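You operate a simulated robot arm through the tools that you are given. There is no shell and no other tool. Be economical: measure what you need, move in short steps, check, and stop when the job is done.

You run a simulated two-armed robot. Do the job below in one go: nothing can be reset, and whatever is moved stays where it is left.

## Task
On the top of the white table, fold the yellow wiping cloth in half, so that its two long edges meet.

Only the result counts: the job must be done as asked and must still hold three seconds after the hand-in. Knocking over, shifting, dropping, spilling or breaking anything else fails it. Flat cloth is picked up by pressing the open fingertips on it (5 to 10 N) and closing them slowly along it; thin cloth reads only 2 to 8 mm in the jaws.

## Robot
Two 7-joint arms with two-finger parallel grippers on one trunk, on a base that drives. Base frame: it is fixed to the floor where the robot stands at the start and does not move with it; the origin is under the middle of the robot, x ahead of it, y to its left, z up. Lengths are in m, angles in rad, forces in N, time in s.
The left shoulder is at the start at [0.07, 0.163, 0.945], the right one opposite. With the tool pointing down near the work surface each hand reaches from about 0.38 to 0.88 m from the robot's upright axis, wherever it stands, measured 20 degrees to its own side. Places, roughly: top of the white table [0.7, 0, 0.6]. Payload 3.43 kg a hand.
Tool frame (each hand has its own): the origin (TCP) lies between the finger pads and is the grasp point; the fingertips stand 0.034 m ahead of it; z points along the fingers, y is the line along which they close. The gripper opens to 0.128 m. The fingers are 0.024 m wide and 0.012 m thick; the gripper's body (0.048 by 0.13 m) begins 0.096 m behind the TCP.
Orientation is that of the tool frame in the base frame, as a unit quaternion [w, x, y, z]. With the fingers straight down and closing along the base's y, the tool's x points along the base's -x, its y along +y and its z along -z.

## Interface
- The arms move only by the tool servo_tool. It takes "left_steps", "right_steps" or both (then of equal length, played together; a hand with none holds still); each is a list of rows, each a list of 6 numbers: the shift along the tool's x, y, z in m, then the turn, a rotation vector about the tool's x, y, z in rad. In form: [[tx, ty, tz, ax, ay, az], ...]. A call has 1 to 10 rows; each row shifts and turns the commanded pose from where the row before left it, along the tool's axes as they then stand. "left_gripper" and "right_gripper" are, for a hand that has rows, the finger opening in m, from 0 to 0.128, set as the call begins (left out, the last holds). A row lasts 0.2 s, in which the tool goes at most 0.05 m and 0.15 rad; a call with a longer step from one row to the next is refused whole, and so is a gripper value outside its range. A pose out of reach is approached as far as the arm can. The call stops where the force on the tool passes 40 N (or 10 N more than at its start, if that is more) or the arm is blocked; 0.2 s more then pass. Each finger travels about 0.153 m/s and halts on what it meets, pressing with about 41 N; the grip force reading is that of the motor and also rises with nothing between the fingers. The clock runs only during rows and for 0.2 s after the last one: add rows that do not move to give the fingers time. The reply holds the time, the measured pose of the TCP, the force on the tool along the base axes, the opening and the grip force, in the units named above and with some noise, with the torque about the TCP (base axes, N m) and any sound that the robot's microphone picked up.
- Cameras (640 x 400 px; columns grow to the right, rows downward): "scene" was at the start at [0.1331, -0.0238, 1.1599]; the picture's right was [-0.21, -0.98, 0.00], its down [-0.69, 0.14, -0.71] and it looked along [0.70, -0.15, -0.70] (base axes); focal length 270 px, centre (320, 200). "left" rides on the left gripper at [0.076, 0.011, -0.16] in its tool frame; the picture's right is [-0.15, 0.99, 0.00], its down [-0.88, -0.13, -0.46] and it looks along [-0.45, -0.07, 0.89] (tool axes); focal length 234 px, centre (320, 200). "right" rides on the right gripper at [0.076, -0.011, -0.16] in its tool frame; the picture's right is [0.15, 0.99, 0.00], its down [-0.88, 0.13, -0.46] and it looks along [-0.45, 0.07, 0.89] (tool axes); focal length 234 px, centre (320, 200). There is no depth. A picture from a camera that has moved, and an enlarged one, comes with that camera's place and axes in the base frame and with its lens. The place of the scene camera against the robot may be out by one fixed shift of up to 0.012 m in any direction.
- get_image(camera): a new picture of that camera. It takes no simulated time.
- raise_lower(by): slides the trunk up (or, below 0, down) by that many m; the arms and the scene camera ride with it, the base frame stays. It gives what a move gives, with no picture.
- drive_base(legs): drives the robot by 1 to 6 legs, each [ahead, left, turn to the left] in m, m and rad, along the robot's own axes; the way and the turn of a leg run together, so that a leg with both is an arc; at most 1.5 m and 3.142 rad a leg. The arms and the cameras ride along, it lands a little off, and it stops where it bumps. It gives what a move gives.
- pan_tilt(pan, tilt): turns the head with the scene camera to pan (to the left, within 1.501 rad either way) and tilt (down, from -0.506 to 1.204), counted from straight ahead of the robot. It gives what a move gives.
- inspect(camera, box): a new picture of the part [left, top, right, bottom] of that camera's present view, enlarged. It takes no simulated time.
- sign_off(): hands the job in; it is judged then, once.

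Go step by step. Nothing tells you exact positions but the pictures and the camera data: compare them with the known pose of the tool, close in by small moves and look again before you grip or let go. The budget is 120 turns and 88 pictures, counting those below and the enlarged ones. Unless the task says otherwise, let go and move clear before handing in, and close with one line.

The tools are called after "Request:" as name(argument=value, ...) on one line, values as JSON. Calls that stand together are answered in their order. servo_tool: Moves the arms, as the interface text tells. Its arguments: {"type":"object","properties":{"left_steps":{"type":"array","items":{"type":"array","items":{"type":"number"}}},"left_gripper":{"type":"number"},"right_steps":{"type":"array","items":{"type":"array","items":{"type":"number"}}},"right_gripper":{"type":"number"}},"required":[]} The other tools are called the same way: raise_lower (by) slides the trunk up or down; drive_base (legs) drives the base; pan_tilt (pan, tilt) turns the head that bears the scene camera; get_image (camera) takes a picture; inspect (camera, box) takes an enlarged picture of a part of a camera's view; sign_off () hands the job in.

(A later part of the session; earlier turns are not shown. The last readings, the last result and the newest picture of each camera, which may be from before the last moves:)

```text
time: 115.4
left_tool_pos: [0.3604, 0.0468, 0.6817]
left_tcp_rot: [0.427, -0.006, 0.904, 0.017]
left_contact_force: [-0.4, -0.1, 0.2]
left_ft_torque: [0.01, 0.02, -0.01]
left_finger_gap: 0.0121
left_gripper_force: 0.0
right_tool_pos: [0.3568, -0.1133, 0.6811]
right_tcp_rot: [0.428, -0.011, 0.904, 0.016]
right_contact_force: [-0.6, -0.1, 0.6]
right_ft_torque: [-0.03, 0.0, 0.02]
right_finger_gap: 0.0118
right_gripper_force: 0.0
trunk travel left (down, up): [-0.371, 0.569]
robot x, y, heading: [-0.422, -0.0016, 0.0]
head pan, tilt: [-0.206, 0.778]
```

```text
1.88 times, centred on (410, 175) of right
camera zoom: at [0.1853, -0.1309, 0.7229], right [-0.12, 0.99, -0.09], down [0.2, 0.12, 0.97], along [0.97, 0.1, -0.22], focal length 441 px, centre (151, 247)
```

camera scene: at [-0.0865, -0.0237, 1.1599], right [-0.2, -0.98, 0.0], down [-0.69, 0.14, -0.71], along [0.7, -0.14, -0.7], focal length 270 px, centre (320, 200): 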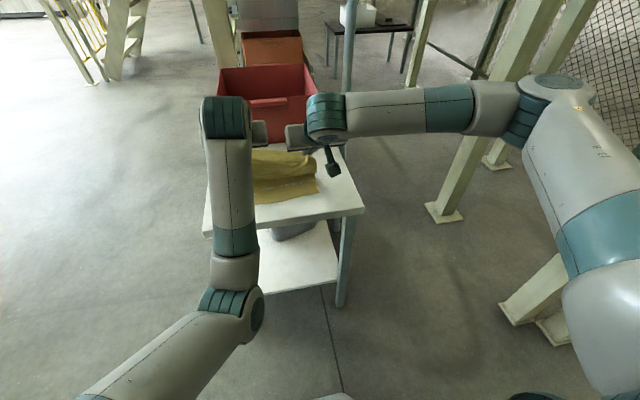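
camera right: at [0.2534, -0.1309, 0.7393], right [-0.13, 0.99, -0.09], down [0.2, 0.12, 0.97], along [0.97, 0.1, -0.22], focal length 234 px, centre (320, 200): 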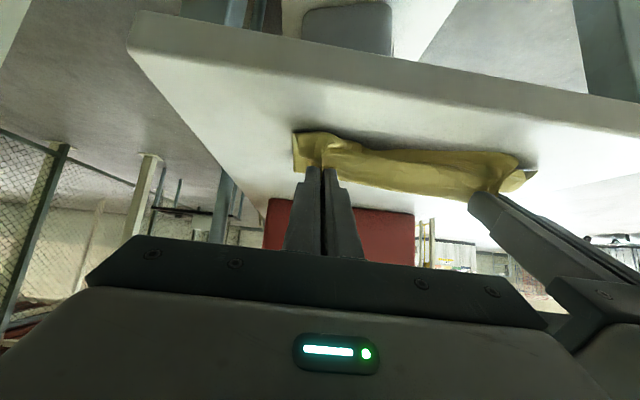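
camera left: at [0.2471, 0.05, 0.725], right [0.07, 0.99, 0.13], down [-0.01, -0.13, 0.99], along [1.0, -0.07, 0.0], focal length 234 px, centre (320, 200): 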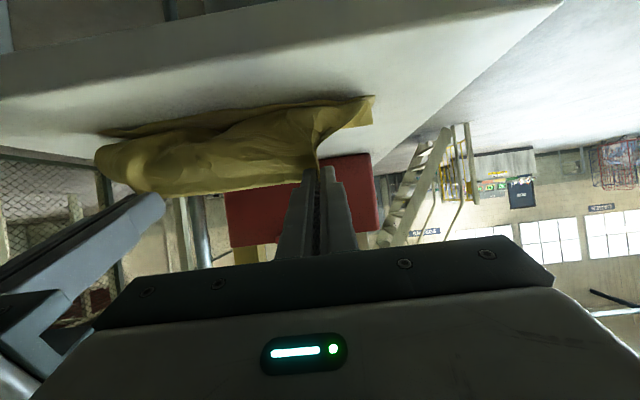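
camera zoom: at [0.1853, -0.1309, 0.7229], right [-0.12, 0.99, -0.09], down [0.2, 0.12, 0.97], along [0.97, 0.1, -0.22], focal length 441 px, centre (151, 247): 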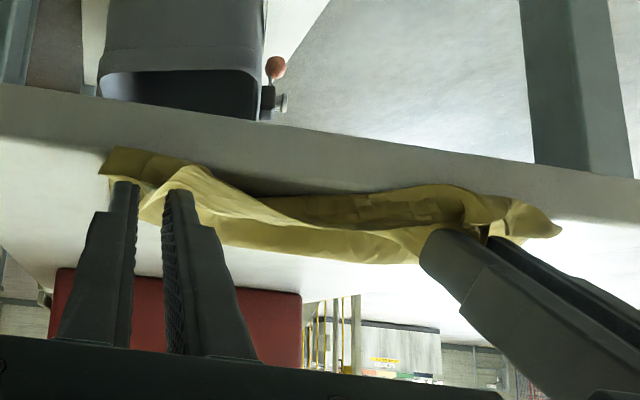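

The loosened jaws dragged the cloth along somewhat. I'll open wider, lift straight up, and look from above.

Request:
servo_tool(left_steps=[[0, 0, 0, 0, 0, 0], [0, 0, 0, 0, 0, 0], [0, 0, 0, 0, 0, 0]], right_steps=[[0, 0, 0, 0, 0, 0], [0, 0, 0, 0, 0, 0], [0, 0, 0, 0, 0, 0]], left_gripper=0.035, right_gripper=0.035)

Request:
raise_lower(by=0.12)

Request:
drive_base(legs=[[-0.1, 0, 0]])

Request:
inspect(camera="right", box=[220, 70, 560, 282])

```text
time: 116.2
left_tool_pos: [0.3632, 0.0467, 0.6796]
left_tcp_rot: [0.427, -0.006, 0.904, 0.016]
left_contact_force: [-0.8, 0.3, -0.1]
left_ft_torque: [0.04, 0.01, 0.04]
left_finger_gap: 0.0351
left_gripper_force: 0.0
right_tool_pos: [0.3572, -0.1135, 0.6798]
right_tcp_rot: [0.426, -0.01, 0.904, 0.015]
right_contact_force: [0.0, 0.1, 0.4]
right_ft_torque: [0.01, -0.02, -0.01]
right_finger_gap: 0.035
right_gripper_force: 0.0
trunk travel left (down, up): [-0.371, 0.569]
robot x, y, heading: [-0.4196, -0.0006, 0.004]
head pan, tilt: [-0.206, 0.778]
```

```text
time: 117.7
left_tool_pos: [0.3622, 0.0464, 0.7991]
left_tcp_rot: [0.426, -0.005, 0.905, 0.015]
left_contact_force: [-0.3, 0.6, -0.6]
left_ft_torque: [0.03, 0.02, 0.02]
left_finger_gap: 0.0349
left_gripper_force: 0.1
right_tool_pos: [0.3571, -0.1131, 0.7987]
right_tcp_rot: [0.426, -0.011, 0.904, 0.017]
right_contact_force: [0.0, -0.5, -0.1]
right_ft_torque: [0.01, -0.04, -0.02]
right_finger_gap: 0.0348
right_gripper_force: 0.0
trunk travel left (down, up): [-0.491, 0.449]
robot x, y, heading: [-0.4184, 0.004, 0.001]
head pan, tilt: [-0.206, 0.778]
```

```text
time: 118.8
left_tool_pos: [0.2616, 0.0463, 0.8004]
left_tcp_rot: [0.427, -0.005, 0.904, 0.015]
left_contact_force: [-0.5, 0.1, 0.3]
left_ft_torque: [0.01, 0.03, 0.0]
left_finger_gap: 0.0349
left_gripper_force: 0.1
right_tool_pos: [0.2562, -0.1138, 0.8003]
right_tcp_rot: [0.428, -0.011, 0.904, 0.016]
right_contact_force: [0.5, -0.3, -0.2]
right_ft_torque: [0.02, -0.01, 0.02]
right_finger_gap: 0.0348
right_gripper_force: 0.0
trunk travel left (down, up): [-0.491, 0.449]
robot x, y, heading: [-0.5199, 0.0027, 0.003]
head pan, tilt: [-0.206, 0.778]
```

```text
1.88 times, centred on (390, 176) of right
camera zoom: at [0.0851, -0.1312, 0.8429], right [-0.12, 0.99, -0.09], down [0.2, 0.12, 0.97], along [0.97, 0.1, -0.22], focal length 441 px, centre (188, 245)
```

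zoom: 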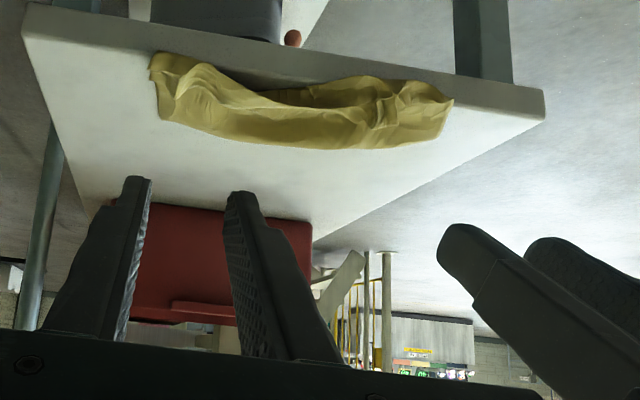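

Request:
inspect(camera="scene", box=[216, 125, 344, 205])

```text
5.00 times, centred on (280, 165) of scene
camera zoom: at [-0.3898, -0.0242, 1.2261], right [-0.2, -0.98, 0.0], down [-0.69, 0.14, -0.71], along [0.7, -0.14, -0.7], focal length 1351 px, centre (520, 375)
```

zoom: 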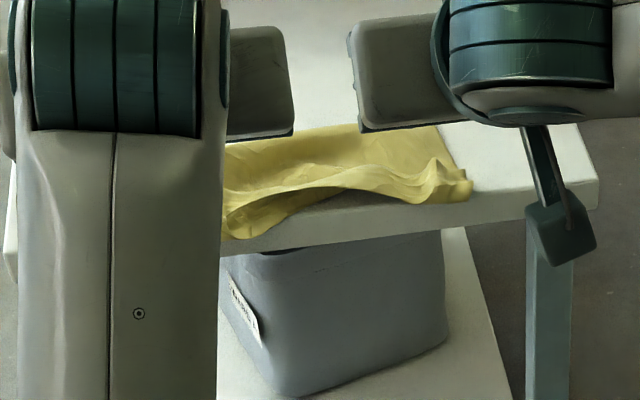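

The cloth is now folded nearly in half: crease at x≈0.46, both long edges at about 0.37–0.39. But its front sits right at the table's near edge. I'll pinch it at the crease side and pull the whole folded cloth about 5 cm onto the table, which also straightens it.

Request:
servo_tool(left_steps=[[0, 0, 0, 0, 0.126, 0], [0, 0, 0, 0, 0.126, 0], [0, 0, 0, 0, 0.126, 0], [0, 0, 0, 0, 0.126, 0], [0, 0, 0, 0, 0.126, 0], [0, 0, 0, 0, 0, 0]], right_steps=[[0, 0.004, 0, 0, 0.126, 0], [0, 0.004, 0, 0, 0.126, 0], [0, 0.004, 0, 0, 0.126, 0], [0, 0.003, 0, 0, 0.126, 0], [0, 0.003, 0, 0, 0.126, 0], [0, 0, 0, 0, 0, 0]], left_gripper=0.046, right_gripper=0.046)

Request:
drive_base(legs=[[0.2, 0, 0]])

Request:
raise_lower(by=-0.095)

```text
time: 120.2
left_tool_pos: [0.2615, 0.0464, 0.7999]
left_tcp_rot: [0.125, -0.01, 0.992, 0.014]
left_contact_force: [0.3, 0.1, 0.3]
left_ft_torque: [-0.01, 0.02, -0.01]
left_finger_gap: 0.0462
left_gripper_force: 0.1
right_tool_pos: [0.2563, -0.0962, 0.8015]
right_tcp_rot: [0.125, -0.015, 0.992, 0.013]
right_contact_force: [0.6, -0.5, 0.0]
right_ft_torque: [0.0, -0.01, 0.04]
right_finger_gap: 0.0459
right_gripper_force: 0.0
trunk travel left (down, up): [-0.491, 0.449]
robot x, y, heading: [-0.5238, -0.0017, -0.002]
head pan, tilt: [-0.206, 0.778]
```

```text
time: 121.8
left_tool_pos: [0.4616, 0.0477, 0.7993]
left_tcp_rot: [0.126, -0.01, 0.992, 0.013]
left_contact_force: [-0.3, 0.0, -0.7]
left_ft_torque: [-0.02, 0.0, 0.0]
left_finger_gap: 0.046
left_gripper_force: 0.0
right_tool_pos: [0.4571, -0.0961, 0.7992]
right_tcp_rot: [0.125, -0.014, 0.992, 0.012]
right_contact_force: [0.8, -0.1, 0.1]
right_ft_torque: [-0.01, -0.01, 0.01]
right_finger_gap: 0.046
right_gripper_force: 0.0
trunk travel left (down, up): [-0.491, 0.449]
robot x, y, heading: [-0.3235, -0.0002, 0.001]
head pan, tilt: [-0.206, 0.778]
```

```text
time: 123.1
left_tool_pos: [0.4612, 0.0466, 0.7058]
left_tcp_rot: [0.125, -0.01, 0.992, 0.013]
left_contact_force: [-0.2, -0.7, 0.2]
left_ft_torque: [0.04, 0.01, -0.01]
left_finger_gap: 0.0461
left_gripper_force: 0.1
right_tool_pos: [0.4553, -0.097, 0.7057]
right_tcp_rot: [0.125, -0.014, 0.992, 0.012]
right_contact_force: [-0.4, 0.8, 0.2]
right_ft_torque: [0.01, 0.0, -0.02]
right_finger_gap: 0.046
right_gripper_force: 0.1
trunk travel left (down, up): [-0.396, 0.544]
robot x, y, heading: [-0.3237, 0.0034, -0.003]
head pan, tilt: [-0.206, 0.778]
```

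Request:
get_image(camera="right")

```text
4 pictures are left
camera right: at [0.3427, -0.1131, 0.8406], right [-0.17, 0.98, -0.02], down [0.73, 0.14, 0.66], along [0.66, 0.1, -0.75], focal length 234 px, centre (320, 200)
```

right: 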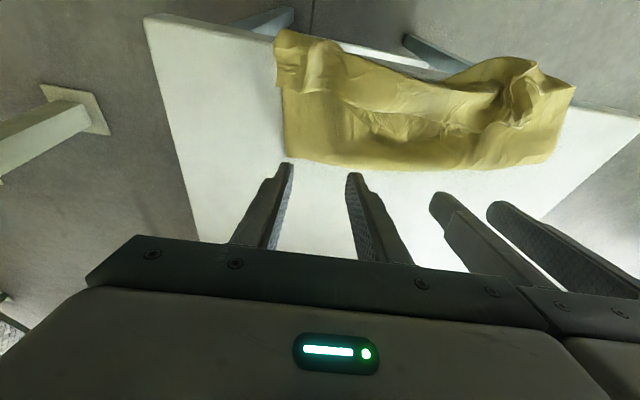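

I can see the crease clearly: right grip is fine, but the left must come 2 cm nearer. I'll shift it, then lower to contact.

Request:
servo_tool(left_steps=[[0.0107, 0, -0.0027, 0, 0, 0], [0.0107, 0, -0.0027, 0, 0, 0], [0, 0, 0, 0, 0, 0]])

Request:
raise_lower(by=-0.02)

Request:
servo_tool(left_steps=[[0.0007, 0, 0.0029, 0, 0, 0], [0.0005, 0, 0.002, 0, 0, 0], [0, 0, 0, 0, 0, 0]], right_steps=[[0.0007, 0, 0.0029, 0, 0, 0], [0.0005, 0, 0.002, 0, 0, 0], [0, 0, 0, 0, 0, 0]])

Request:
servo_tool(left_steps=[[0.0003, 0, 0.0015, 0, 0, 0], [0, 0, 0, 0, 0, 0]], right_steps=[[0.0003, 0, 0.0015, 0, 0, 0], [0, 0, 0, 0, 0, 0]])

```text
time: 123.9
left_tool_pos: [0.4409, 0.0465, 0.7041]
left_tcp_rot: [0.126, -0.01, 0.992, 0.012]
left_contact_force: [0.7, -0.5, -0.4]
left_ft_torque: [0.05, 0.02, 0.0]
left_finger_gap: 0.0459
left_gripper_force: 0.1
right_tool_pos: [0.4559, -0.095, 0.7058]
right_tcp_rot: [0.126, -0.014, 0.992, 0.012]
right_contact_force: [0.8, -0.2, -0.1]
right_ft_torque: [-0.01, -0.01, 0.01]
right_finger_gap: 0.0457
right_gripper_force: 0.0
trunk travel left (down, up): [-0.396, 0.544]
robot x, y, heading: [-0.3219, -0.0012, 0.002]
head pan, tilt: [-0.206, 0.778]
```

```text
time: 124.6
left_tool_pos: [0.4394, 0.0465, 0.6848]
left_tcp_rot: [0.128, -0.01, 0.992, 0.013]
left_contact_force: [-0.3, -0.2, 0.8]
left_ft_torque: [0.0, -0.03, 0.0]
left_finger_gap: 0.0459
left_gripper_force: 0.2
right_tool_pos: [0.456, -0.0963, 0.6849]
right_tcp_rot: [0.127, -0.015, 0.992, 0.013]
right_contact_force: [1.3, -0.6, 0.5]
right_ft_torque: [-0.01, 0.01, -0.02]
right_finger_gap: 0.0461
right_gripper_force: 0.1
trunk travel left (down, up): [-0.376, 0.564]
robot x, y, heading: [-0.3226, 0.0041, -0.002]
head pan, tilt: [-0.206, 0.778]
```

```text
time: 125.4
left_tool_pos: [0.4401, 0.0463, 0.6805]
left_tcp_rot: [0.128, -0.011, 0.992, 0.013]
left_contact_force: [0.1, 0.1, 0.7]
left_ft_torque: [-0.01, -0.02, -0.01]
left_finger_gap: 0.0457
left_gripper_force: 0.0
right_tool_pos: [0.4551, -0.0955, 0.6791]
right_tcp_rot: [0.125, -0.014, 0.992, 0.012]
right_contact_force: [0.6, 0.0, -0.7]
right_ft_torque: [-0.02, -0.01, -0.01]
right_finger_gap: 0.0457
right_gripper_force: 0.0
trunk travel left (down, up): [-0.376, 0.564]
robot x, y, heading: [-0.3224, -0.0013, 0.004]
head pan, tilt: [-0.206, 0.778]
```

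```text
time: 126.0
left_tool_pos: [0.4403, 0.0458, 0.6787]
left_tcp_rot: [0.128, -0.01, 0.992, 0.013]
left_contact_force: [-0.3, -0.3, 1.0]
left_ft_torque: [0.01, -0.02, -0.02]
left_finger_gap: 0.046
left_gripper_force: 0.1
right_tool_pos: [0.4565, -0.0961, 0.6776]
right_tcp_rot: [0.125, -0.014, 0.992, 0.013]
right_contact_force: [0.8, 0.5, 0.4]
right_ft_torque: [0.01, 0.02, 0.01]
right_finger_gap: 0.0459
right_gripper_force: 0.0
trunk travel left (down, up): [-0.376, 0.564]
robot x, y, heading: [-0.3217, -0.0004, -0.001]
head pan, tilt: [-0.206, 0.778]
```

Contact is about to start. Rather than pinching, I'll press lightly on both layers near the crease and drag the folded cloth forward.

Request:
servo_tool(left_steps=[[0.0003, 0, 0.0012, 0, 0, 0], [0, 0, 0, 0, 0, 0]], right_steps=[[0.0003, 0, 0.0012, 0, 0, 0], [0, 0, 0, 0, 0, 0]])

Request:
servo_tool(left_steps=[[0.0002, 0, 0.0008, 0, 0, 0], [0, 0, 0, 0, 0, 0]], right_steps=[[0.0002, 0, 0.0008, 0, 0, 0], [0, 0, 0, 0, 0, 0]])

```text
time: 126.6
left_tool_pos: [0.4409, 0.0461, 0.6776]
left_tcp_rot: [0.127, -0.01, 0.992, 0.013]
left_contact_force: [0.2, 0.2, 3.0]
left_ft_torque: [-0.08, 0.03, -0.02]
left_finger_gap: 0.0462
left_gripper_force: 0.2
right_tool_pos: [0.456, -0.0946, 0.6787]
right_tcp_rot: [0.126, -0.014, 0.992, 0.012]
right_contact_force: [0.0, 0.1, 2.7]
right_ft_torque: [-0.07, 0.02, 0.01]
right_finger_gap: 0.0458
right_gripper_force: 0.3
trunk travel left (down, up): [-0.376, 0.564]
robot x, y, heading: [-0.3197, 0.0002, 0.001]
head pan, tilt: [-0.206, 0.778]
```

```text
time: 127.2
left_tool_pos: [0.4396, 0.0458, 0.677]
left_tcp_rot: [0.127, -0.01, 0.992, 0.014]
left_contact_force: [0.4, -0.7, 7.1]
left_ft_torque: [-0.15, 0.01, 0.0]
left_finger_gap: 0.0461
left_gripper_force: 0.1
right_tool_pos: [0.4555, -0.0951, 0.6778]
right_tcp_rot: [0.126, -0.015, 0.992, 0.012]
right_contact_force: [0.2, 0.5, 4.2]
right_ft_torque: [-0.09, -0.02, 0.0]
right_finger_gap: 0.046
right_gripper_force: 0.1
trunk travel left (down, up): [-0.376, 0.564]
robot x, y, heading: [-0.3211, -0.0014, -0.002]
head pan, tilt: [-0.206, 0.778]
```

Request:
servo_tool(left_steps=[[-0.0058, 0, 0.0015, 0, 0, 0], [-0.0058, 0, 0.0015, 0, 0, 0], [-0.0058, 0, 0.0015, 0, 0, 0], [-0.0058, 0, 0.0015, 0, 0, 0], [0, 0, 0, 0, 0, 0]], right_steps=[[-0.004, 0, 0.0013, 0, 0, 0], [-0.004, 0, 0.001, 0, 0, 0], [-0.004, 0, 0.001, 0, 0, 0], [-0.004, 0, 0.001, 0, 0, 0], [0, 0, 0, 0, 0, 0]])

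Request:
inspect(camera="right", box=[160, 20, 640, 290])

```text
time: 128.4
left_tool_pos: [0.462, 0.0476, 0.678]
left_tcp_rot: [0.127, -0.011, 0.992, 0.013]
left_contact_force: [-1.4, 0.2, 4.4]
left_ft_torque: [-0.13, 0.0, 0.0]
left_finger_gap: 0.0456
left_gripper_force: 0.0
right_tool_pos: [0.471, -0.0942, 0.6772]
right_tcp_rot: [0.126, -0.015, 0.992, 0.012]
right_contact_force: [-1.6, -0.3, 6.4]
right_ft_torque: [-0.15, 0.06, -0.01]
right_finger_gap: 0.0459
right_gripper_force: 0.1
trunk travel left (down, up): [-0.376, 0.564]
robot x, y, heading: [-0.3218, 0.0022, 0.005]
head pan, tilt: [-0.206, 0.778]
```

```text
1.33 times, centred on (400, 155) of right
camera zoom: at [0.3586, -0.1123, 0.8128], right [-0.17, 0.98, -0.02], down [0.73, 0.14, 0.66], along [0.66, 0.1, -0.75], focal length 312 px, centre (213, 260)
```

zoom: 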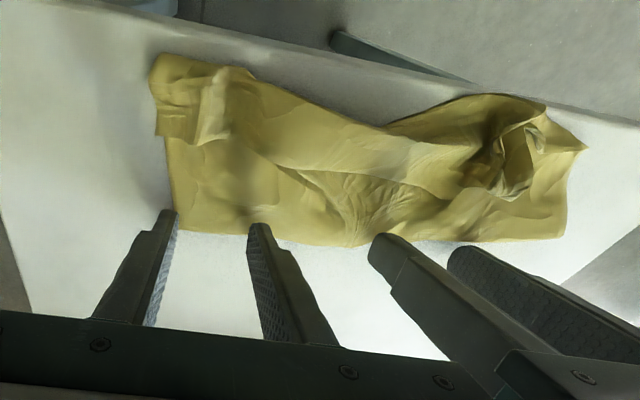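

The press-drag moved the fold onto the table and stretched out slack. I'll do another 2 cm the same way, then lift off.

Request:
servo_tool(left_steps=[[-0.0058, 0, 0.0016, 0, 0, 0], [-0.0058, 0, 0.0015, 0, 0, 0], [-0.0058, 0, 0.0015, 0, 0, 0], [-0.0058, 0, 0.0015, 0, 0, 0], [0, 0, 0, 0, 0, 0]], right_steps=[[-0.005, 0, 0.0013, 0, 0, 0], [-0.005, 0, 0.0013, 0, 0, 0], [-0.005, 0, 0.0013, 0, 0, 0], [-0.005, 0, 0.0013, 0, 0, 0], [0, 0, 0, 0, 0, 0]])

Request:
raise_lower(by=0.14)

Request:
inspect(camera="right", box=[240, 20, 560, 220])

```text
time: 129.6
left_tool_pos: [0.4873, 0.0472, 0.6788]
left_tcp_rot: [0.127, -0.01, 0.992, 0.013]
left_contact_force: [-0.5, -0.2, 4.2]
left_ft_torque: [-0.17, 0.05, -0.01]
left_finger_gap: 0.0457
left_gripper_force: 0.1
right_tool_pos: [0.4928, -0.0938, 0.6783]
right_tcp_rot: [0.126, -0.015, 0.992, 0.012]
right_contact_force: [-1.6, -0.1, 7.7]
right_ft_torque: [-0.18, 0.09, -0.02]
right_finger_gap: 0.046
right_gripper_force: 0.2
trunk travel left (down, up): [-0.376, 0.564]
robot x, y, heading: [-0.3204, 0.0, 0.001]
head pan, tilt: [-0.206, 0.778]
```

```text
time: 131.3
left_tool_pos: [0.4882, 0.0461, 0.8152]
left_tcp_rot: [0.125, -0.011, 0.992, 0.013]
left_contact_force: [0.0, -0.1, -0.2]
left_ft_torque: [0.0, -0.03, -0.02]
left_finger_gap: 0.0458
left_gripper_force: 0.1
right_tool_pos: [0.4943, -0.0946, 0.8152]
right_tcp_rot: [0.125, -0.014, 0.992, 0.012]
right_contact_force: [-0.7, 0.4, -0.9]
right_ft_torque: [0.0, 0.0, -0.01]
right_finger_gap: 0.046
right_gripper_force: 0.0
trunk travel left (down, up): [-0.516, 0.424]
robot x, y, heading: [-0.3207, -0.0014, 0.004]
head pan, tilt: [-0.206, 0.778]
```

```text
2.00 times, centred on (400, 120) of right
camera zoom: at [0.3808, -0.1119, 0.951], right [-0.17, 0.98, -0.02], down [0.74, 0.14, 0.66], along [0.66, 0.1, -0.75], focal length 468 px, centre (160, 360)
```

zoom: 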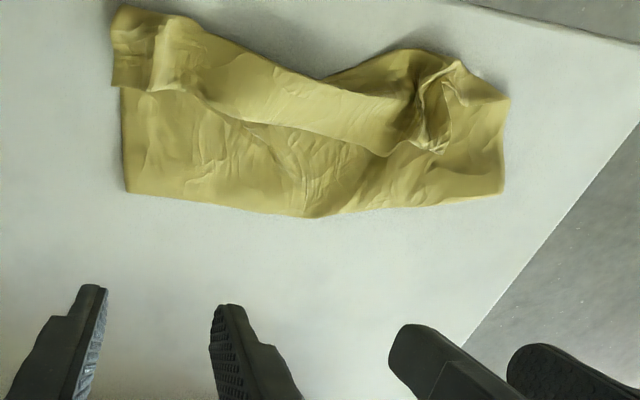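

Now I see clearly: the fold is there but the held edge is still flipped back as a 3–4 cm flap, and uneven on the right. The gripped rucks still stand at (0.43, -0.10) and (0.43, 0.055). I'll regrip them, open out, and refold with the low arc, releasing earlier this time.

Request:
drive_base(legs=[[-0.058, 0, 0]])

Request:
servo_tool(left_steps=[[0, 0.0045, 0, 0, 0, 0], [0, 0.0045, 0, 0, 0, 0], [0, 0, 0, 0, 0, 0]], right_steps=[[0.002, -0.0028, 0, 0, 0, 0], [0.002, -0.0028, 0, 0, 0, 0], [0, 0, 0, 0, 0, 0]], left_gripper=0.042, right_gripper=0.038)

Request:
raise_lower(by=-0.12)

Request:
get_image(camera="left")

```text
time: 132.2
left_tool_pos: [0.4301, 0.0484, 0.818]
left_tcp_rot: [0.128, -0.01, 0.992, 0.013]
left_contact_force: [0.1, 0.0, -0.2]
left_ft_torque: [-0.04, -0.05, -0.01]
left_finger_gap: 0.046
left_gripper_force: 0.0
right_tool_pos: [0.4348, -0.0939, 0.8164]
right_tcp_rot: [0.126, -0.015, 0.992, 0.012]
right_contact_force: [0.8, -0.2, 0.9]
right_ft_torque: [0.01, -0.09, 0.01]
right_finger_gap: 0.0461
right_gripper_force: 0.0
trunk travel left (down, up): [-0.516, 0.424]
robot x, y, heading: [-0.379, 0.0016, 0.005]
head pan, tilt: [-0.206, 0.778]
```

```text
time: 133.0
left_tool_pos: [0.4307, 0.0571, 0.8154]
left_tcp_rot: [0.125, -0.011, 0.992, 0.013]
left_contact_force: [-0.4, 0.0, -0.5]
left_ft_torque: [0.03, -0.02, -0.03]
left_finger_gap: 0.0421
left_gripper_force: 0.1
right_tool_pos: [0.4325, -0.1003, 0.814]
right_tcp_rot: [0.125, -0.015, 0.992, 0.012]
right_contact_force: [0.8, 0.7, 0.1]
right_ft_torque: [0.0, -0.01, 0.01]
right_finger_gap: 0.038
right_gripper_force: 0.0
trunk travel left (down, up): [-0.516, 0.424]
robot x, y, heading: [-0.3806, 0.0025, 0.005]
head pan, tilt: [-0.206, 0.778]
```

```text
time: 134.5
left_tool_pos: [0.4295, 0.0569, 0.6976]
left_tcp_rot: [0.126, -0.011, 0.992, 0.013]
left_contact_force: [-0.2, 1.1, 0.0]
left_ft_torque: [0.01, 0.02, -0.01]
left_finger_gap: 0.0419
left_gripper_force: 0.0
right_tool_pos: [0.433, -0.0998, 0.6948]
right_tcp_rot: [0.126, -0.015, 0.992, 0.012]
right_contact_force: [-0.9, 0.2, 0.3]
right_ft_torque: [-0.02, 0.02, -0.01]
right_finger_gap: 0.038
right_gripper_force: 0.2
trunk travel left (down, up): [-0.396, 0.544]
robot x, y, heading: [-0.3774, -0.0012, 0.003]
head pan, tilt: [-0.206, 0.778]
```

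```text
1 pictures are left
camera left: at [0.3153, 0.0621, 0.833], right [0.12, 0.99, 0.06], down [0.74, -0.13, 0.66], along [0.66, -0.03, -0.75], focal length 234 px, centre (320, 200)
```

left: 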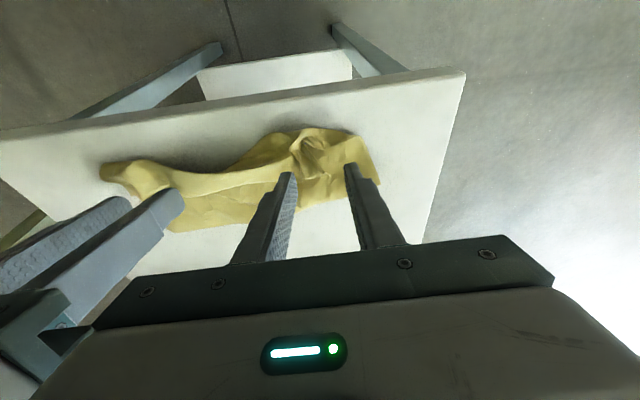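

The left ruck is centered between the fingers. I'll lower and close both gently.

Request:
raise_lower(by=-0.013)

Request:
servo_tool(left_steps=[[0.0007, 0, 0.003, 0, 0, 0], [0, 0, 0, 0, 0, 0]], right_steps=[[0.0002, 0, 0.001, 0, 0, 0], [0, 0, 0, 0, 0, 0]], left_gripper=0.042, right_gripper=0.038)

Request:
servo_tool(left_steps=[[0, 0, 0, 0, 0, 0], [0, 0, 0, 0, 0, 0]], right_steps=[[0, 0, 0, 0, 0, 0], [0, 0, 0, 0, 0, 0]], left_gripper=0.022, right_gripper=0.02)

Request:
servo_tool(left_steps=[[0, 0, 0, 0, 0, 0], [0, 0, 0, 0, 0, 0], [0, 0, 0, 0, 0, 0]], right_steps=[[0, 0, 0, 0, 0, 0], [0, 0, 0, 0, 0, 0], [0, 0, 0, 0, 0, 0]], left_gripper=0.0, right_gripper=0.0)

```text
time: 135.1
left_tool_pos: [0.4306, 0.0574, 0.6847]
left_tcp_rot: [0.127, -0.011, 0.992, 0.013]
left_contact_force: [-0.3, 0.5, -0.1]
left_ft_torque: [0.0, -0.02, 0.01]
left_finger_gap: 0.042
left_gripper_force: 0.1
right_tool_pos: [0.4329, -0.1012, 0.6816]
right_tcp_rot: [0.126, -0.016, 0.992, 0.012]
right_contact_force: [-1.2, 0.3, 0.1]
right_ft_torque: [-0.02, 0.01, 0.0]
right_finger_gap: 0.038
right_gripper_force: 0.0
trunk travel left (down, up): [-0.383, 0.557]
robot x, y, heading: [-0.3829, 0.0028, 0.0]
head pan, tilt: [-0.206, 0.778]
```

```text
time: 135.7
left_tool_pos: [0.4294, 0.0568, 0.6807]
left_tcp_rot: [0.127, -0.01, 0.992, 0.014]
left_contact_force: [-0.6, 0.6, -0.7]
left_ft_torque: [-0.01, -0.01, 0.01]
left_finger_gap: 0.0419
left_gripper_force: 0.0
right_tool_pos: [0.4334, -0.0993, 0.6805]
right_tcp_rot: [0.125, -0.015, 0.992, 0.012]
right_contact_force: [-0.7, -0.2, 0.4]
right_ft_torque: [-0.02, 0.02, 0.0]
right_finger_gap: 0.038
right_gripper_force: 0.1
trunk travel left (down, up): [-0.383, 0.557]
robot x, y, heading: [-0.3801, 0.0002, 0.003]
head pan, tilt: [-0.206, 0.778]
```

```text
time: 136.3
left_tool_pos: [0.4306, 0.0573, 0.6809]
left_tcp_rot: [0.128, -0.01, 0.992, 0.013]
left_contact_force: [0.4, 0.2, 1.1]
left_ft_torque: [-0.01, 0.02, 0.01]
left_finger_gap: 0.022
left_gripper_force: 0.1
right_tool_pos: [0.4325, -0.0997, 0.6813]
right_tcp_rot: [0.124, -0.015, 0.992, 0.012]
right_contact_force: [0.6, -0.8, 0.3]
right_ft_torque: [0.02, -0.02, 0.0]
right_finger_gap: 0.02
right_gripper_force: 0.2
trunk travel left (down, up): [-0.383, 0.557]
robot x, y, heading: [-0.3786, -0.0007, 0.0]
head pan, tilt: [-0.206, 0.778]
```

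```text
time: 137.1
left_tool_pos: [0.4306, 0.0566, 0.6806]
left_tcp_rot: [0.127, -0.01, 0.992, 0.013]
left_contact_force: [0.5, -1.5, 0.9]
left_ft_torque: [-0.06, 0.03, -0.02]
left_finger_gap: 0.0025
left_gripper_force: 37.5
right_tool_pos: [0.4321, -0.0989, 0.6811]
right_tcp_rot: [0.125, -0.015, 0.992, 0.012]
right_contact_force: [0.1, 0.6, 1.0]
right_ft_torque: [0.06, 0.01, 0.01]
right_finger_gap: 0.0019
right_gripper_force: 36.9
trunk travel left (down, up): [-0.383, 0.557]
robot x, y, heading: [-0.3798, -0.0008, -0.005]
head pan, tilt: [-0.206, 0.778]
```

Both hold again (2.5 and 1.9 mm). I'll open out by trunk and base: up, forward, and down taut at the far side.

Request:
raise_lower(by=0.07)

Request:
drive_base(legs=[[0.12, 0, 0]])

Request:
raise_lower(by=-0.03)

Request:
drive_base(legs=[[0.05, 0, 0]])

Request:
raise_lower(by=-0.03)

Request:
drive_base(legs=[[0.025, 0, 0]])

```text
time: 138.2
left_tool_pos: [0.4305, 0.0571, 0.7505]
left_tcp_rot: [0.126, -0.01, 0.992, 0.013]
left_contact_force: [0.9, -0.1, -0.7]
left_ft_torque: [-0.02, 0.03, 0.03]
left_finger_gap: 0.0026
left_gripper_force: 36.6
right_tool_pos: [0.4323, -0.1003, 0.7511]
right_tcp_rot: [0.126, -0.014, 0.992, 0.012]
right_contact_force: [0.1, 0.7, -0.5]
right_ft_torque: [0.02, 0.01, -0.02]
right_finger_gap: 0.002
right_gripper_force: 36.4
trunk travel left (down, up): [-0.453, 0.487]
robot x, y, heading: [-0.3789, 0.0007, 0.001]
head pan, tilt: [-0.206, 0.778]
```

```text
time: 139.5
left_tool_pos: [0.5502, 0.0557, 0.7501]
left_tcp_rot: [0.126, -0.01, 0.992, 0.013]
left_contact_force: [1.0, -0.8, -0.1]
left_ft_torque: [-0.01, 0.01, 0.01]
left_finger_gap: 0.0026
left_gripper_force: 37.5
right_tool_pos: [0.5527, -0.0995, 0.7502]
right_tcp_rot: [0.126, -0.015, 0.992, 0.012]
right_contact_force: [0.2, -0.3, -0.3]
right_ft_torque: [-0.03, 0.03, -0.01]
right_finger_gap: 0.0015
right_gripper_force: 36.5
trunk travel left (down, up): [-0.453, 0.487]
robot x, y, heading: [-0.261, -0.0011, 0.001]
head pan, tilt: [-0.206, 0.778]
```

```text
time: 140.2
left_tool_pos: [0.5494, 0.057, 0.7212]
left_tcp_rot: [0.126, -0.01, 0.992, 0.013]
left_contact_force: [0.2, 0.8, 0.1]
left_ft_torque: [-0.02, 0.01, 0.0]
left_finger_gap: 0.0024
left_gripper_force: 37.5
right_tool_pos: [0.5518, -0.0999, 0.722]
right_tcp_rot: [0.126, -0.015, 0.992, 0.012]
right_contact_force: [-0.2, 0.1, -0.1]
right_ft_torque: [0.01, -0.02, 0.01]
right_finger_gap: 0.0019
right_gripper_force: 36.8
trunk travel left (down, up): [-0.423, 0.517]
robot x, y, heading: [-0.26, -0.0005, 0.002]
head pan, tilt: [-0.206, 0.778]
```

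```text
time: 141.1
left_tool_pos: [0.6006, 0.0588, 0.7191]
left_tcp_rot: [0.125, -0.01, 0.992, 0.014]
left_contact_force: [0.4, 0.0, -0.3]
left_ft_torque: [-0.06, 0.05, 0.03]
left_finger_gap: 0.0025
left_gripper_force: 37.4
right_tool_pos: [0.6023, -0.0988, 0.7192]
right_tcp_rot: [0.124, -0.014, 0.992, 0.012]
right_contact_force: [0.0, -0.1, -0.1]
right_ft_torque: [0.03, 0.04, 0.0]
right_finger_gap: 0.0019
right_gripper_force: 36.9
trunk travel left (down, up): [-0.423, 0.517]
robot x, y, heading: [-0.2107, 0.0042, 0.006]
head pan, tilt: [-0.206, 0.778]
```

```text
time: 141.9
left_tool_pos: [0.5987, 0.0579, 0.6917]
left_tcp_rot: [0.128, -0.01, 0.992, 0.014]
left_contact_force: [0.3, -0.5, -1.1]
left_ft_torque: [0.01, -0.01, -0.01]
left_finger_gap: 0.0027
left_gripper_force: 36.9
right_tool_pos: [0.6012, -0.0992, 0.6908]
right_tcp_rot: [0.127, -0.015, 0.992, 0.012]
right_contact_force: [1.1, 0.4, -0.7]
right_ft_torque: [-0.01, 0.01, -0.04]
right_finger_gap: 0.002
right_gripper_force: 36.1
trunk travel left (down, up): [-0.393, 0.547]
robot x, y, heading: [-0.21, -0.001, 0.002]
head pan, tilt: [-0.206, 0.778]
```

```text
time: 142.7
left_tool_pos: [0.6248, 0.0586, 0.6902]
left_tcp_rot: [0.126, -0.01, 0.992, 0.013]
left_contact_force: [1.3, -0.6, -0.6]
left_ft_torque: [-0.02, 0.02, 0.02]
left_finger_gap: 0.0022
left_gripper_force: 37.1
right_tool_pos: [0.627, -0.0995, 0.6883]
right_tcp_rot: [0.124, -0.015, 0.992, 0.012]
right_contact_force: [0.0, 1.1, -0.4]
right_ft_torque: [0.02, -0.01, -0.01]
right_finger_gap: 0.0016
right_gripper_force: 36.8
trunk travel left (down, up): [-0.393, 0.547]
robot x, y, heading: [-0.1878, -0.0005, 0.004]
head pan, tilt: [-0.206, 0.778]
```

Open again, with the edge at x≈0.634. I'll pull 12 mm tauter, tilt the fingers to 0.85 in place, then make the low arc and release earlier (about 3 cm short of the near edge) so the freed edge strip can be flipped out afterwards.

Request:
drive_base(legs=[[0.012, 0, 0]])

Request:
servo_tool(left_steps=[[0.0025, 0, -0.0014, 0, -0.1, 0], [0.0025, 0, -0.0014, 0, -0.1, 0], [0.0025, 0, -0.0014, 0, -0.1, 0], [0.0025, 0, -0.0014, 0, -0.1, 0], [0.0025, 0, -0.0014, 0, -0.1, 0], [0.0025, 0, -0.0014, 0, -0.1, 0], [0, 0, 0, 0, 0, 0]], right_steps=[[0.0025, 0, -0.0014, 0, -0.1, 0], [0.0025, 0, -0.0014, 0, -0.1, 0], [0.0025, 0, -0.0014, 0, -0.1, 0], [0.0025, 0, -0.0014, 0, -0.1, 0], [0.0025, 0, -0.0014, 0, -0.1, 0], [0.0025, 0, -0.0014, 0, -0.1, 0], [0, 0, 0, 0, 0, 0]])

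Request:
raise_lower(by=0.033)

Request:
drive_base(legs=[[-0.035, 0, 0]])

Request:
raise_lower(by=0.014)

```text
time: 143.4
left_tool_pos: [0.6361, 0.0561, 0.6904]
left_tcp_rot: [0.126, -0.011, 0.992, 0.014]
left_contact_force: [0.4, -0.1, -0.3]
left_ft_torque: [0.02, -0.01, 0.03]
left_finger_gap: 0.0025
left_gripper_force: 37.7
right_tool_pos: [0.6396, -0.099, 0.69]
right_tcp_rot: [0.125, -0.015, 0.992, 0.012]
right_contact_force: [0.0, -0.4, -0.4]
right_ft_torque: [-0.02, 0.02, -0.03]
right_finger_gap: 0.0016
right_gripper_force: 36.1
trunk travel left (down, up): [-0.393, 0.547]
robot x, y, heading: [-0.1705, -0.0019, 0.001]
head pan, tilt: [-0.206, 0.778]
```

```text
time: 145.0
left_tool_pos: [0.6248, 0.0677, 0.7018]
left_tcp_rot: [0.423, -0.008, 0.906, 0.022]
left_contact_force: [-1.6, -26.1, -3.4]
left_ft_torque: [-0.62, 0.11, -0.65]
left_finger_gap: 0.0027
left_gripper_force: 36.9
right_tool_pos: [0.6205, -0.0968, 0.6912]
right_tcp_rot: [0.413, -0.013, 0.91, 0.018]
right_contact_force: [0.8, 25.9, 3.5]
right_ft_torque: [0.85, -0.11, 0.53]
right_finger_gap: 0.0021
right_gripper_force: 36.7
trunk travel left (down, up): [-0.393, 0.547]
robot x, y, heading: [-0.1766, -0.0021, -0.003]
head pan, tilt: [-0.206, 0.778]
```

```text
time: 145.8
left_tool_pos: [0.6234, 0.0693, 0.731]
left_tcp_rot: [0.42, -0.008, 0.907, 0.024]
left_contact_force: [-1.9, -28.1, -3.5]
left_ft_torque: [-0.68, 0.12, -0.69]
left_finger_gap: 0.0025
left_gripper_force: 37.4
right_tool_pos: [0.6202, -0.0981, 0.7232]
right_tcp_rot: [0.413, -0.012, 0.911, 0.017]
right_contact_force: [1.9, 27.9, 3.4]
right_ft_torque: [0.94, -0.1, 0.56]
right_finger_gap: 0.0021
right_gripper_force: 36.9
trunk travel left (down, up): [-0.426, 0.514]
robot x, y, heading: [-0.1756, 0.0044, 0.002]
head pan, tilt: [-0.206, 0.778]
```

```text
time: 146.7
left_tool_pos: [0.5867, 0.0686, 0.7303]
left_tcp_rot: [0.42, -0.009, 0.907, 0.024]
left_contact_force: [-1.2, -28.7, -2.6]
left_ft_torque: [-0.69, 0.11, -0.73]
left_finger_gap: 0.0025
left_gripper_force: 37.2
right_tool_pos: [0.5857, -0.0976, 0.7253]
right_tcp_rot: [0.414, -0.012, 0.91, 0.017]
right_contact_force: [1.0, 28.5, 2.5]
right_ft_torque: [0.95, -0.09, 0.61]
right_finger_gap: 0.0021
right_gripper_force: 36.9
trunk travel left (down, up): [-0.426, 0.514]
robot x, y, heading: [-0.2091, -0.0011, 0.003]
head pan, tilt: [-0.206, 0.778]
```

```text
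time: 147.3
left_tool_pos: [0.5889, 0.0703, 0.7423]
left_tcp_rot: [0.419, -0.007, 0.908, 0.024]
left_contact_force: [-0.7, -21.2, -1.3]
left_ft_torque: [-0.53, 0.07, -0.53]
left_finger_gap: 0.0027
left_gripper_force: 37.6
right_tool_pos: [0.5859, -0.0951, 0.7378]
right_tcp_rot: [0.412, -0.014, 0.911, 0.02]
right_contact_force: [1.1, 21.7, 1.7]
right_ft_torque: [0.75, -0.07, 0.47]
right_finger_gap: 0.0023
right_gripper_force: 36.4
trunk travel left (down, up): [-0.44, 0.5]
robot x, y, heading: [-0.2078, -0.0025, -0.001]
head pan, tilt: [-0.206, 0.778]
```

Left drifted outward 1 cm, so I'll relieve the tension with the right hand and then continue the low arc.

Request:
servo_tool(right_steps=[[0, 0.004, 0, 0, 0, 0], [0, 0.004, 0, 0, 0, 0], [0, 0, 0, 0, 0, 0]])

Request:
drive_base(legs=[[-0.065, 0, 0]])

Request:
drive_base(legs=[[-0.026, 0, 0]])

Request:
raise_lower(by=-0.017)

Request:
drive_base(legs=[[-0.02, 0, 0]])

Request:
raise_lower(by=-0.02)

Request:
drive_base(legs=[[-0.015, 0, 0]])

```text
time: 148.1
left_tool_pos: [0.5882, 0.0721, 0.742]
left_tcp_rot: [0.418, -0.009, 0.908, 0.025]
left_contact_force: [-1.2, -9.8, -0.3]
left_ft_torque: [-0.27, 0.05, -0.25]
left_finger_gap: 0.0025
left_gripper_force: 36.9
right_tool_pos: [0.5873, -0.0893, 0.7383]
right_tcp_rot: [0.413, -0.012, 0.91, 0.018]
right_contact_force: [0.5, 10.0, 2.1]
right_ft_torque: [0.35, -0.08, 0.21]
right_finger_gap: 0.0018
right_gripper_force: 36.9
trunk travel left (down, up): [-0.44, 0.5]
robot x, y, heading: [-0.2093, -0.0004, 0.002]
head pan, tilt: [-0.206, 0.778]
```

```text
time: 149.1
left_tool_pos: [0.5233, 0.0721, 0.7435]
left_tcp_rot: [0.42, -0.009, 0.907, 0.026]
left_contact_force: [-0.9, -7.8, 0.3]
left_ft_torque: [-0.21, 0.02, -0.17]
left_finger_gap: 0.0025
left_gripper_force: 37.4
right_tool_pos: [0.5203, -0.0915, 0.7394]
right_tcp_rot: [0.414, -0.013, 0.91, 0.018]
right_contact_force: [0.0, 7.6, 0.7]
right_ft_torque: [0.28, -0.04, 0.19]
right_finger_gap: 0.0018
right_gripper_force: 36.4
trunk travel left (down, up): [-0.44, 0.5]
robot x, y, heading: [-0.2707, -0.0018, 0.005]
head pan, tilt: [-0.206, 0.778]
```

```text
time: 149.9
left_tool_pos: [0.4974, 0.0714, 0.7443]
left_tcp_rot: [0.419, -0.008, 0.907, 0.025]
left_contact_force: [-0.5, -8.2, -0.1]
left_ft_torque: [-0.23, 0.08, -0.18]
left_finger_gap: 0.0025
left_gripper_force: 37.3
right_tool_pos: [0.4942, -0.088, 0.7399]
right_tcp_rot: [0.414, -0.012, 0.91, 0.018]
right_contact_force: [1.0, 6.7, 0.1]
right_ft_torque: [0.26, -0.03, 0.15]
right_finger_gap: 0.002
right_gripper_force: 36.9
trunk travel left (down, up): [-0.44, 0.5]
robot x, y, heading: [-0.3017, -0.0017, -0.003]
head pan, tilt: [-0.206, 0.778]
```

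```text
time: 150.6
left_tool_pos: [0.4988, 0.0716, 0.7269]
left_tcp_rot: [0.419, -0.009, 0.907, 0.027]
left_contact_force: [-1.1, -6.7, -0.5]
left_ft_torque: [-0.16, 0.05, -0.15]
left_finger_gap: 0.0024
left_gripper_force: 37.3
right_tool_pos: [0.4949, -0.088, 0.7215]
right_tcp_rot: [0.414, -0.014, 0.91, 0.02]
right_contact_force: [0.1, 6.1, 0.9]
right_ft_torque: [0.24, -0.01, 0.12]
right_finger_gap: 0.002
right_gripper_force: 36.3
trunk travel left (down, up): [-0.423, 0.517]
robot x, y, heading: [-0.302, 0.0002, 0.003]
head pan, tilt: [-0.206, 0.778]
```

```text
time: 151.3
left_tool_pos: [0.4781, 0.0725, 0.7254]
left_tcp_rot: [0.419, -0.009, 0.907, 0.026]
left_contact_force: [-0.4, -7.1, 0.3]
left_ft_torque: [-0.22, 0.04, -0.17]
left_finger_gap: 0.0023
left_gripper_force: 37.2
right_tool_pos: [0.4744, -0.0877, 0.7222]
right_tcp_rot: [0.414, -0.013, 0.91, 0.018]
right_contact_force: [-0.7, 7.2, -0.2]
right_ft_torque: [0.25, -0.02, 0.16]
right_finger_gap: 0.0016
right_gripper_force: 37.3
trunk travel left (down, up): [-0.423, 0.517]
robot x, y, heading: [-0.3215, -0.0003, 0.001]
head pan, tilt: [-0.206, 0.778]
```

```text
time: 152.0
left_tool_pos: [0.478, 0.0708, 0.7066]
left_tcp_rot: [0.419, -0.008, 0.907, 0.026]
left_contact_force: [0.1, -6.2, 0.2]
left_ft_torque: [-0.18, 0.01, -0.14]
left_finger_gap: 0.0026
left_gripper_force: 37.1
right_tool_pos: [0.4763, -0.0887, 0.7018]
right_tcp_rot: [0.414, -0.014, 0.91, 0.019]
right_contact_force: [0.4, 5.2, 0.4]
right_ft_torque: [0.2, -0.03, 0.12]
right_finger_gap: 0.0017
right_gripper_force: 36.7
trunk travel left (down, up): [-0.403, 0.537]
robot x, y, heading: [-0.3205, 0.0003, 0.002]
head pan, tilt: [-0.206, 0.778]
```

```text
time: 152.8
left_tool_pos: [0.4627, 0.0719, 0.7063]
left_tcp_rot: [0.419, -0.008, 0.907, 0.026]
left_contact_force: [-1.1, -7.2, 0.2]
left_ft_torque: [-0.19, 0.02, -0.21]
left_finger_gap: 0.0023
left_gripper_force: 37.4
right_tool_pos: [0.4618, -0.0896, 0.7021]
right_tcp_rot: [0.414, -0.014, 0.91, 0.02]
right_contact_force: [-0.1, 7.3, 1.0]
right_ft_torque: [0.24, 0.01, 0.11]
right_finger_gap: 0.0019
right_gripper_force: 36.5
trunk travel left (down, up): [-0.403, 0.537]
robot x, y, heading: [-0.3318, -0.0009, 0.0]
head pan, tilt: [-0.206, 0.778]
```

Rather than laying it slack, I'll hold the edge out over the near edge at a low angle, with the top layer straight and leaning toward me, and let it drop flat from there.

Request:
raise_lower(by=0.012)

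Request:
drive_base(legs=[[-0.033, 0, 0]])

Request:
raise_lower(by=-0.006)

Request:
servo_tool(left_steps=[[0, 0, 0, 0, 0, 0], [0, 0, 0, 0, 0, 0], [0, 0, 0, 0, 0, 0], [0, 0, 0, 0, 0, 0]], right_steps=[[0, 0, 0, 0, 0, 0], [0, 0, 0, 0, 0, 0], [0, 0, 0, 0, 0, 0], [0, 0, 0, 0, 0, 0]], left_gripper=0.06, right_gripper=0.06)

Request:
raise_lower(by=0.1)

```text
time: 153.4
left_tool_pos: [0.4644, 0.0713, 0.7168]
left_tcp_rot: [0.418, -0.008, 0.908, 0.026]
left_contact_force: [0.0, -5.0, -0.5]
left_ft_torque: [-0.09, 0.0, -0.08]
left_finger_gap: 0.0026
left_gripper_force: 37.3
right_tool_pos: [0.4606, -0.0875, 0.7132]
right_tcp_rot: [0.413, -0.014, 0.91, 0.02]
right_contact_force: [0.5, 5.4, -0.1]
right_ft_torque: [0.16, -0.02, 0.11]
right_finger_gap: 0.0018
right_gripper_force: 36.9
trunk travel left (down, up): [-0.415, 0.525]
robot x, y, heading: [-0.3381, -0.0003, 0.002]
head pan, tilt: [-0.206, 0.778]
```

```text
time: 154.2
left_tool_pos: [0.4315, 0.0722, 0.7193]
left_tcp_rot: [0.42, -0.009, 0.907, 0.027]
left_contact_force: [-0.9, -5.6, 0.2]
left_ft_torque: [-0.17, 0.04, -0.18]
left_finger_gap: 0.0024
left_gripper_force: 37.6
right_tool_pos: [0.4271, -0.0886, 0.7152]
right_tcp_rot: [0.414, -0.013, 0.91, 0.019]
right_contact_force: [0.2, 6.2, 0.4]
right_ft_torque: [0.19, -0.03, 0.13]
right_finger_gap: 0.0017
right_gripper_force: 36.7
trunk travel left (down, up): [-0.415, 0.525]
robot x, y, heading: [-0.3652, 0.0003, 0.004]
head pan, tilt: [-0.206, 0.778]
```

```text
time: 154.8
left_tool_pos: [0.4316, 0.0719, 0.711]
left_tcp_rot: [0.42, -0.008, 0.907, 0.027]
left_contact_force: [-0.8, -4.6, -1.0]
left_ft_torque: [-0.15, 0.03, -0.13]
left_finger_gap: 0.0024
left_gripper_force: 37.8
right_tool_pos: [0.4288, -0.0885, 0.7088]
right_tcp_rot: [0.414, -0.013, 0.91, 0.019]
right_contact_force: [0.3, 4.6, 1.0]
right_ft_torque: [0.18, -0.02, 0.1]
right_finger_gap: 0.0022
right_gripper_force: 36.3
trunk travel left (down, up): [-0.409, 0.531]
robot x, y, heading: [-0.3678, 0.0006, -0.001]
head pan, tilt: [-0.206, 0.778]
```

```text
time: 155.8
left_tool_pos: [0.4308, 0.0717, 0.7114]
left_tcp_rot: [0.42, -0.008, 0.907, 0.027]
left_contact_force: [-0.8, 0.7, -0.1]
left_ft_torque: [0.0, -0.03, 0.02]
left_finger_gap: 0.0602
left_gripper_force: 0.0
right_tool_pos: [0.4296, -0.0881, 0.707]
right_tcp_rot: [0.414, -0.013, 0.91, 0.02]
right_contact_force: [0.3, -0.1, -0.4]
right_ft_torque: [0.01, -0.02, 0.02]
right_finger_gap: 0.06
right_gripper_force: 0.0
trunk travel left (down, up): [-0.409, 0.531]
robot x, y, heading: [-0.3649, -0.0011, -0.003]
head pan, tilt: [-0.206, 0.778]
```

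```text
time: 157.1
left_tool_pos: [0.4317, 0.0718, 0.812]
left_tcp_rot: [0.419, -0.008, 0.908, 0.026]
left_contact_force: [0.1, -0.4, 0.1]
left_ft_torque: [0.01, -0.02, 0.01]
left_finger_gap: 0.0598
left_gripper_force: 0.1
right_tool_pos: [0.4294, -0.0886, 0.8068]
right_tcp_rot: [0.414, -0.013, 0.91, 0.019]
right_contact_force: [0.5, 0.3, -0.1]
right_ft_torque: [0.03, 0.01, 0.0]
right_finger_gap: 0.06
right_gripper_force: 0.2
trunk travel left (down, up): [-0.509, 0.431]
robot x, y, heading: [-0.3671, -0.0026, 0.003]
head pan, tilt: [-0.206, 0.778]
```

Released. I'll position the right wrist camera for one clear top view before deciding.

Request:
servo_tool(left_steps=[[0, 0, 0, 0, 0.12, 0], [0, 0, 0, 0, 0.12, 0], [0, 0, 0, 0, 0.12, 0], [0, 0, 0, 0, 0.12, 0], [0, 0, 0, 0, 0.12, 0], [0, 0, 0, 0, 0, 0]], right_steps=[[0, 0, 0, 0, 0.12, 0], [0, 0, 0, 0, 0.12, 0], [0, 0, 0, 0, 0.12, 0], [0, 0, 0, 0, 0.12, 0], [0, 0, 0, 0, 0.12, 0], [0, 0, 0, 0, 0, 0]])

Request:
drive_base(legs=[[0.1, 0, 0]])

Request:
inspect(camera="right", box=[220, 0, 588, 230])

```text
time: 158.5
left_tool_pos: [0.4302, 0.0725, 0.8121]
left_tcp_rot: [0.131, -0.015, 0.991, 0.022]
left_contact_force: [-0.5, 0.4, 0.6]
left_ft_torque: [0.03, 0.01, 0.01]
left_finger_gap: 0.0599
left_gripper_force: 0.1
right_tool_pos: [0.4283, -0.0897, 0.809]
right_tcp_rot: [0.125, -0.019, 0.992, 0.015]
right_contact_force: [-1.2, -1.2, 0.1]
right_ft_torque: [-0.01, 0.0, -0.01]
right_finger_gap: 0.0598
right_gripper_force: 0.1
trunk travel left (down, up): [-0.509, 0.431]
robot x, y, heading: [-0.3639, 0.0009, 0.004]
head pan, tilt: [-0.206, 0.778]
```

```text
time: 159.7
left_tool_pos: [0.532, 0.0719, 0.8114]
left_tcp_rot: [0.131, -0.015, 0.991, 0.023]
left_contact_force: [-0.3, -0.1, -0.9]
left_ft_torque: [0.0, 0.03, -0.03]
left_finger_gap: 0.0598
left_gripper_force: 0.0
right_tool_pos: [0.529, -0.0889, 0.8068]
right_tcp_rot: [0.125, -0.017, 0.992, 0.014]
right_contact_force: [-1.1, 0.1, 0.0]
right_ft_torque: [0.02, 0.0, 0.0]
right_finger_gap: 0.0601
right_gripper_force: 0.1
trunk travel left (down, up): [-0.509, 0.431]
robot x, y, heading: [-0.2654, 0.0035, 0.0]
head pan, tilt: [-0.206, 0.778]
```

```text
1.74 times, centred on (404, 115) of right
camera zoom: at [0.4156, -0.1075, 0.9425], right [-0.18, 0.98, -0.01], down [0.73, 0.14, 0.66], along [0.65, 0.11, -0.75], focal length 407 px, centre (174, 348)
```

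zoom: 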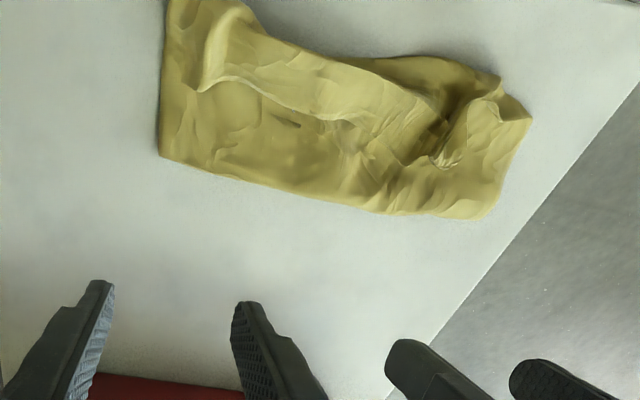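

The edge strip is still flipped back: free edge at x≈0.458, near edge ≈0.416, crease ≈0.505. The strip equals the finger width I grip, so this time I'll regrip the two rucks only by their last centimetre, carry the edge forward over the near edge, and lay it there.

Request:
drive_base(legs=[[-0.075, 0, 0]])

Request:
servo_tool(left_steps=[[-0.0015, 0.0055, 0, 0, 0, 0], [-0.0015, 0.0055, 0, 0, 0, 0], [0, 0, 0, 0, 0, 0]], right_steps=[[0.002, 0.0025, 0, 0, 0, 0], [0.002, 0.0025, 0, 0, 0, 0], [0, 0, 0, 0, 0, 0]], left_gripper=0.04, right_gripper=0.036)

Request:
raise_lower(by=-0.126)

```text
time: 160.7
left_tool_pos: [0.4577, 0.0714, 0.8136]
left_tcp_rot: [0.132, -0.015, 0.991, 0.022]
left_contact_force: [0.1, 0.0, 0.2]
left_ft_torque: [0.02, -0.03, -0.02]
left_finger_gap: 0.0602
left_gripper_force: 0.0
right_tool_pos: [0.4525, -0.0888, 0.8095]
right_tcp_rot: [0.127, -0.018, 0.992, 0.015]
right_contact_force: [-0.4, -0.6, -0.9]
right_ft_torque: [-0.02, -0.05, 0.0]
right_finger_gap: 0.0598
right_gripper_force: 0.0
trunk travel left (down, up): [-0.509, 0.431]
robot x, y, heading: [-0.3423, -0.0, 0.003]
head pan, tilt: [-0.206, 0.778]
```

```text
time: 161.5
left_tool_pos: [0.4601, 0.0825, 0.8134]
left_tcp_rot: [0.132, -0.016, 0.991, 0.022]
left_contact_force: [-0.3, -0.1, 0.0]
left_ft_torque: [0.02, 0.02, 0.0]
left_finger_gap: 0.0397
left_gripper_force: 0.0
right_tool_pos: [0.4506, -0.0849, 0.8065]
right_tcp_rot: [0.126, -0.019, 0.992, 0.014]
right_contact_force: [-0.8, 1.1, -0.4]
right_ft_torque: [-0.03, 0.01, 0.02]
right_finger_gap: 0.036
right_gripper_force: 0.1
trunk travel left (down, up): [-0.509, 0.431]
robot x, y, heading: [-0.3377, -0.0014, 0.004]
head pan, tilt: [-0.206, 0.778]
```

```text
time: 163.0
left_tool_pos: [0.4588, 0.0817, 0.6884]
left_tcp_rot: [0.132, -0.016, 0.991, 0.023]
left_contact_force: [-0.4, -0.3, 1.0]
left_ft_torque: [-0.05, 0.0, 0.03]
left_finger_gap: 0.04
left_gripper_force: 0.1
right_tool_pos: [0.4501, -0.0853, 0.6822]
right_tcp_rot: [0.127, -0.018, 0.992, 0.014]
right_contact_force: [-0.6, 0.3, 0.1]
right_ft_torque: [0.01, 0.01, -0.02]
right_finger_gap: 0.0362
right_gripper_force: 0.1
trunk travel left (down, up): [-0.383, 0.557]
robot x, y, heading: [-0.3412, 0.0011, 0.006]
head pan, tilt: [-0.206, 0.778]
```

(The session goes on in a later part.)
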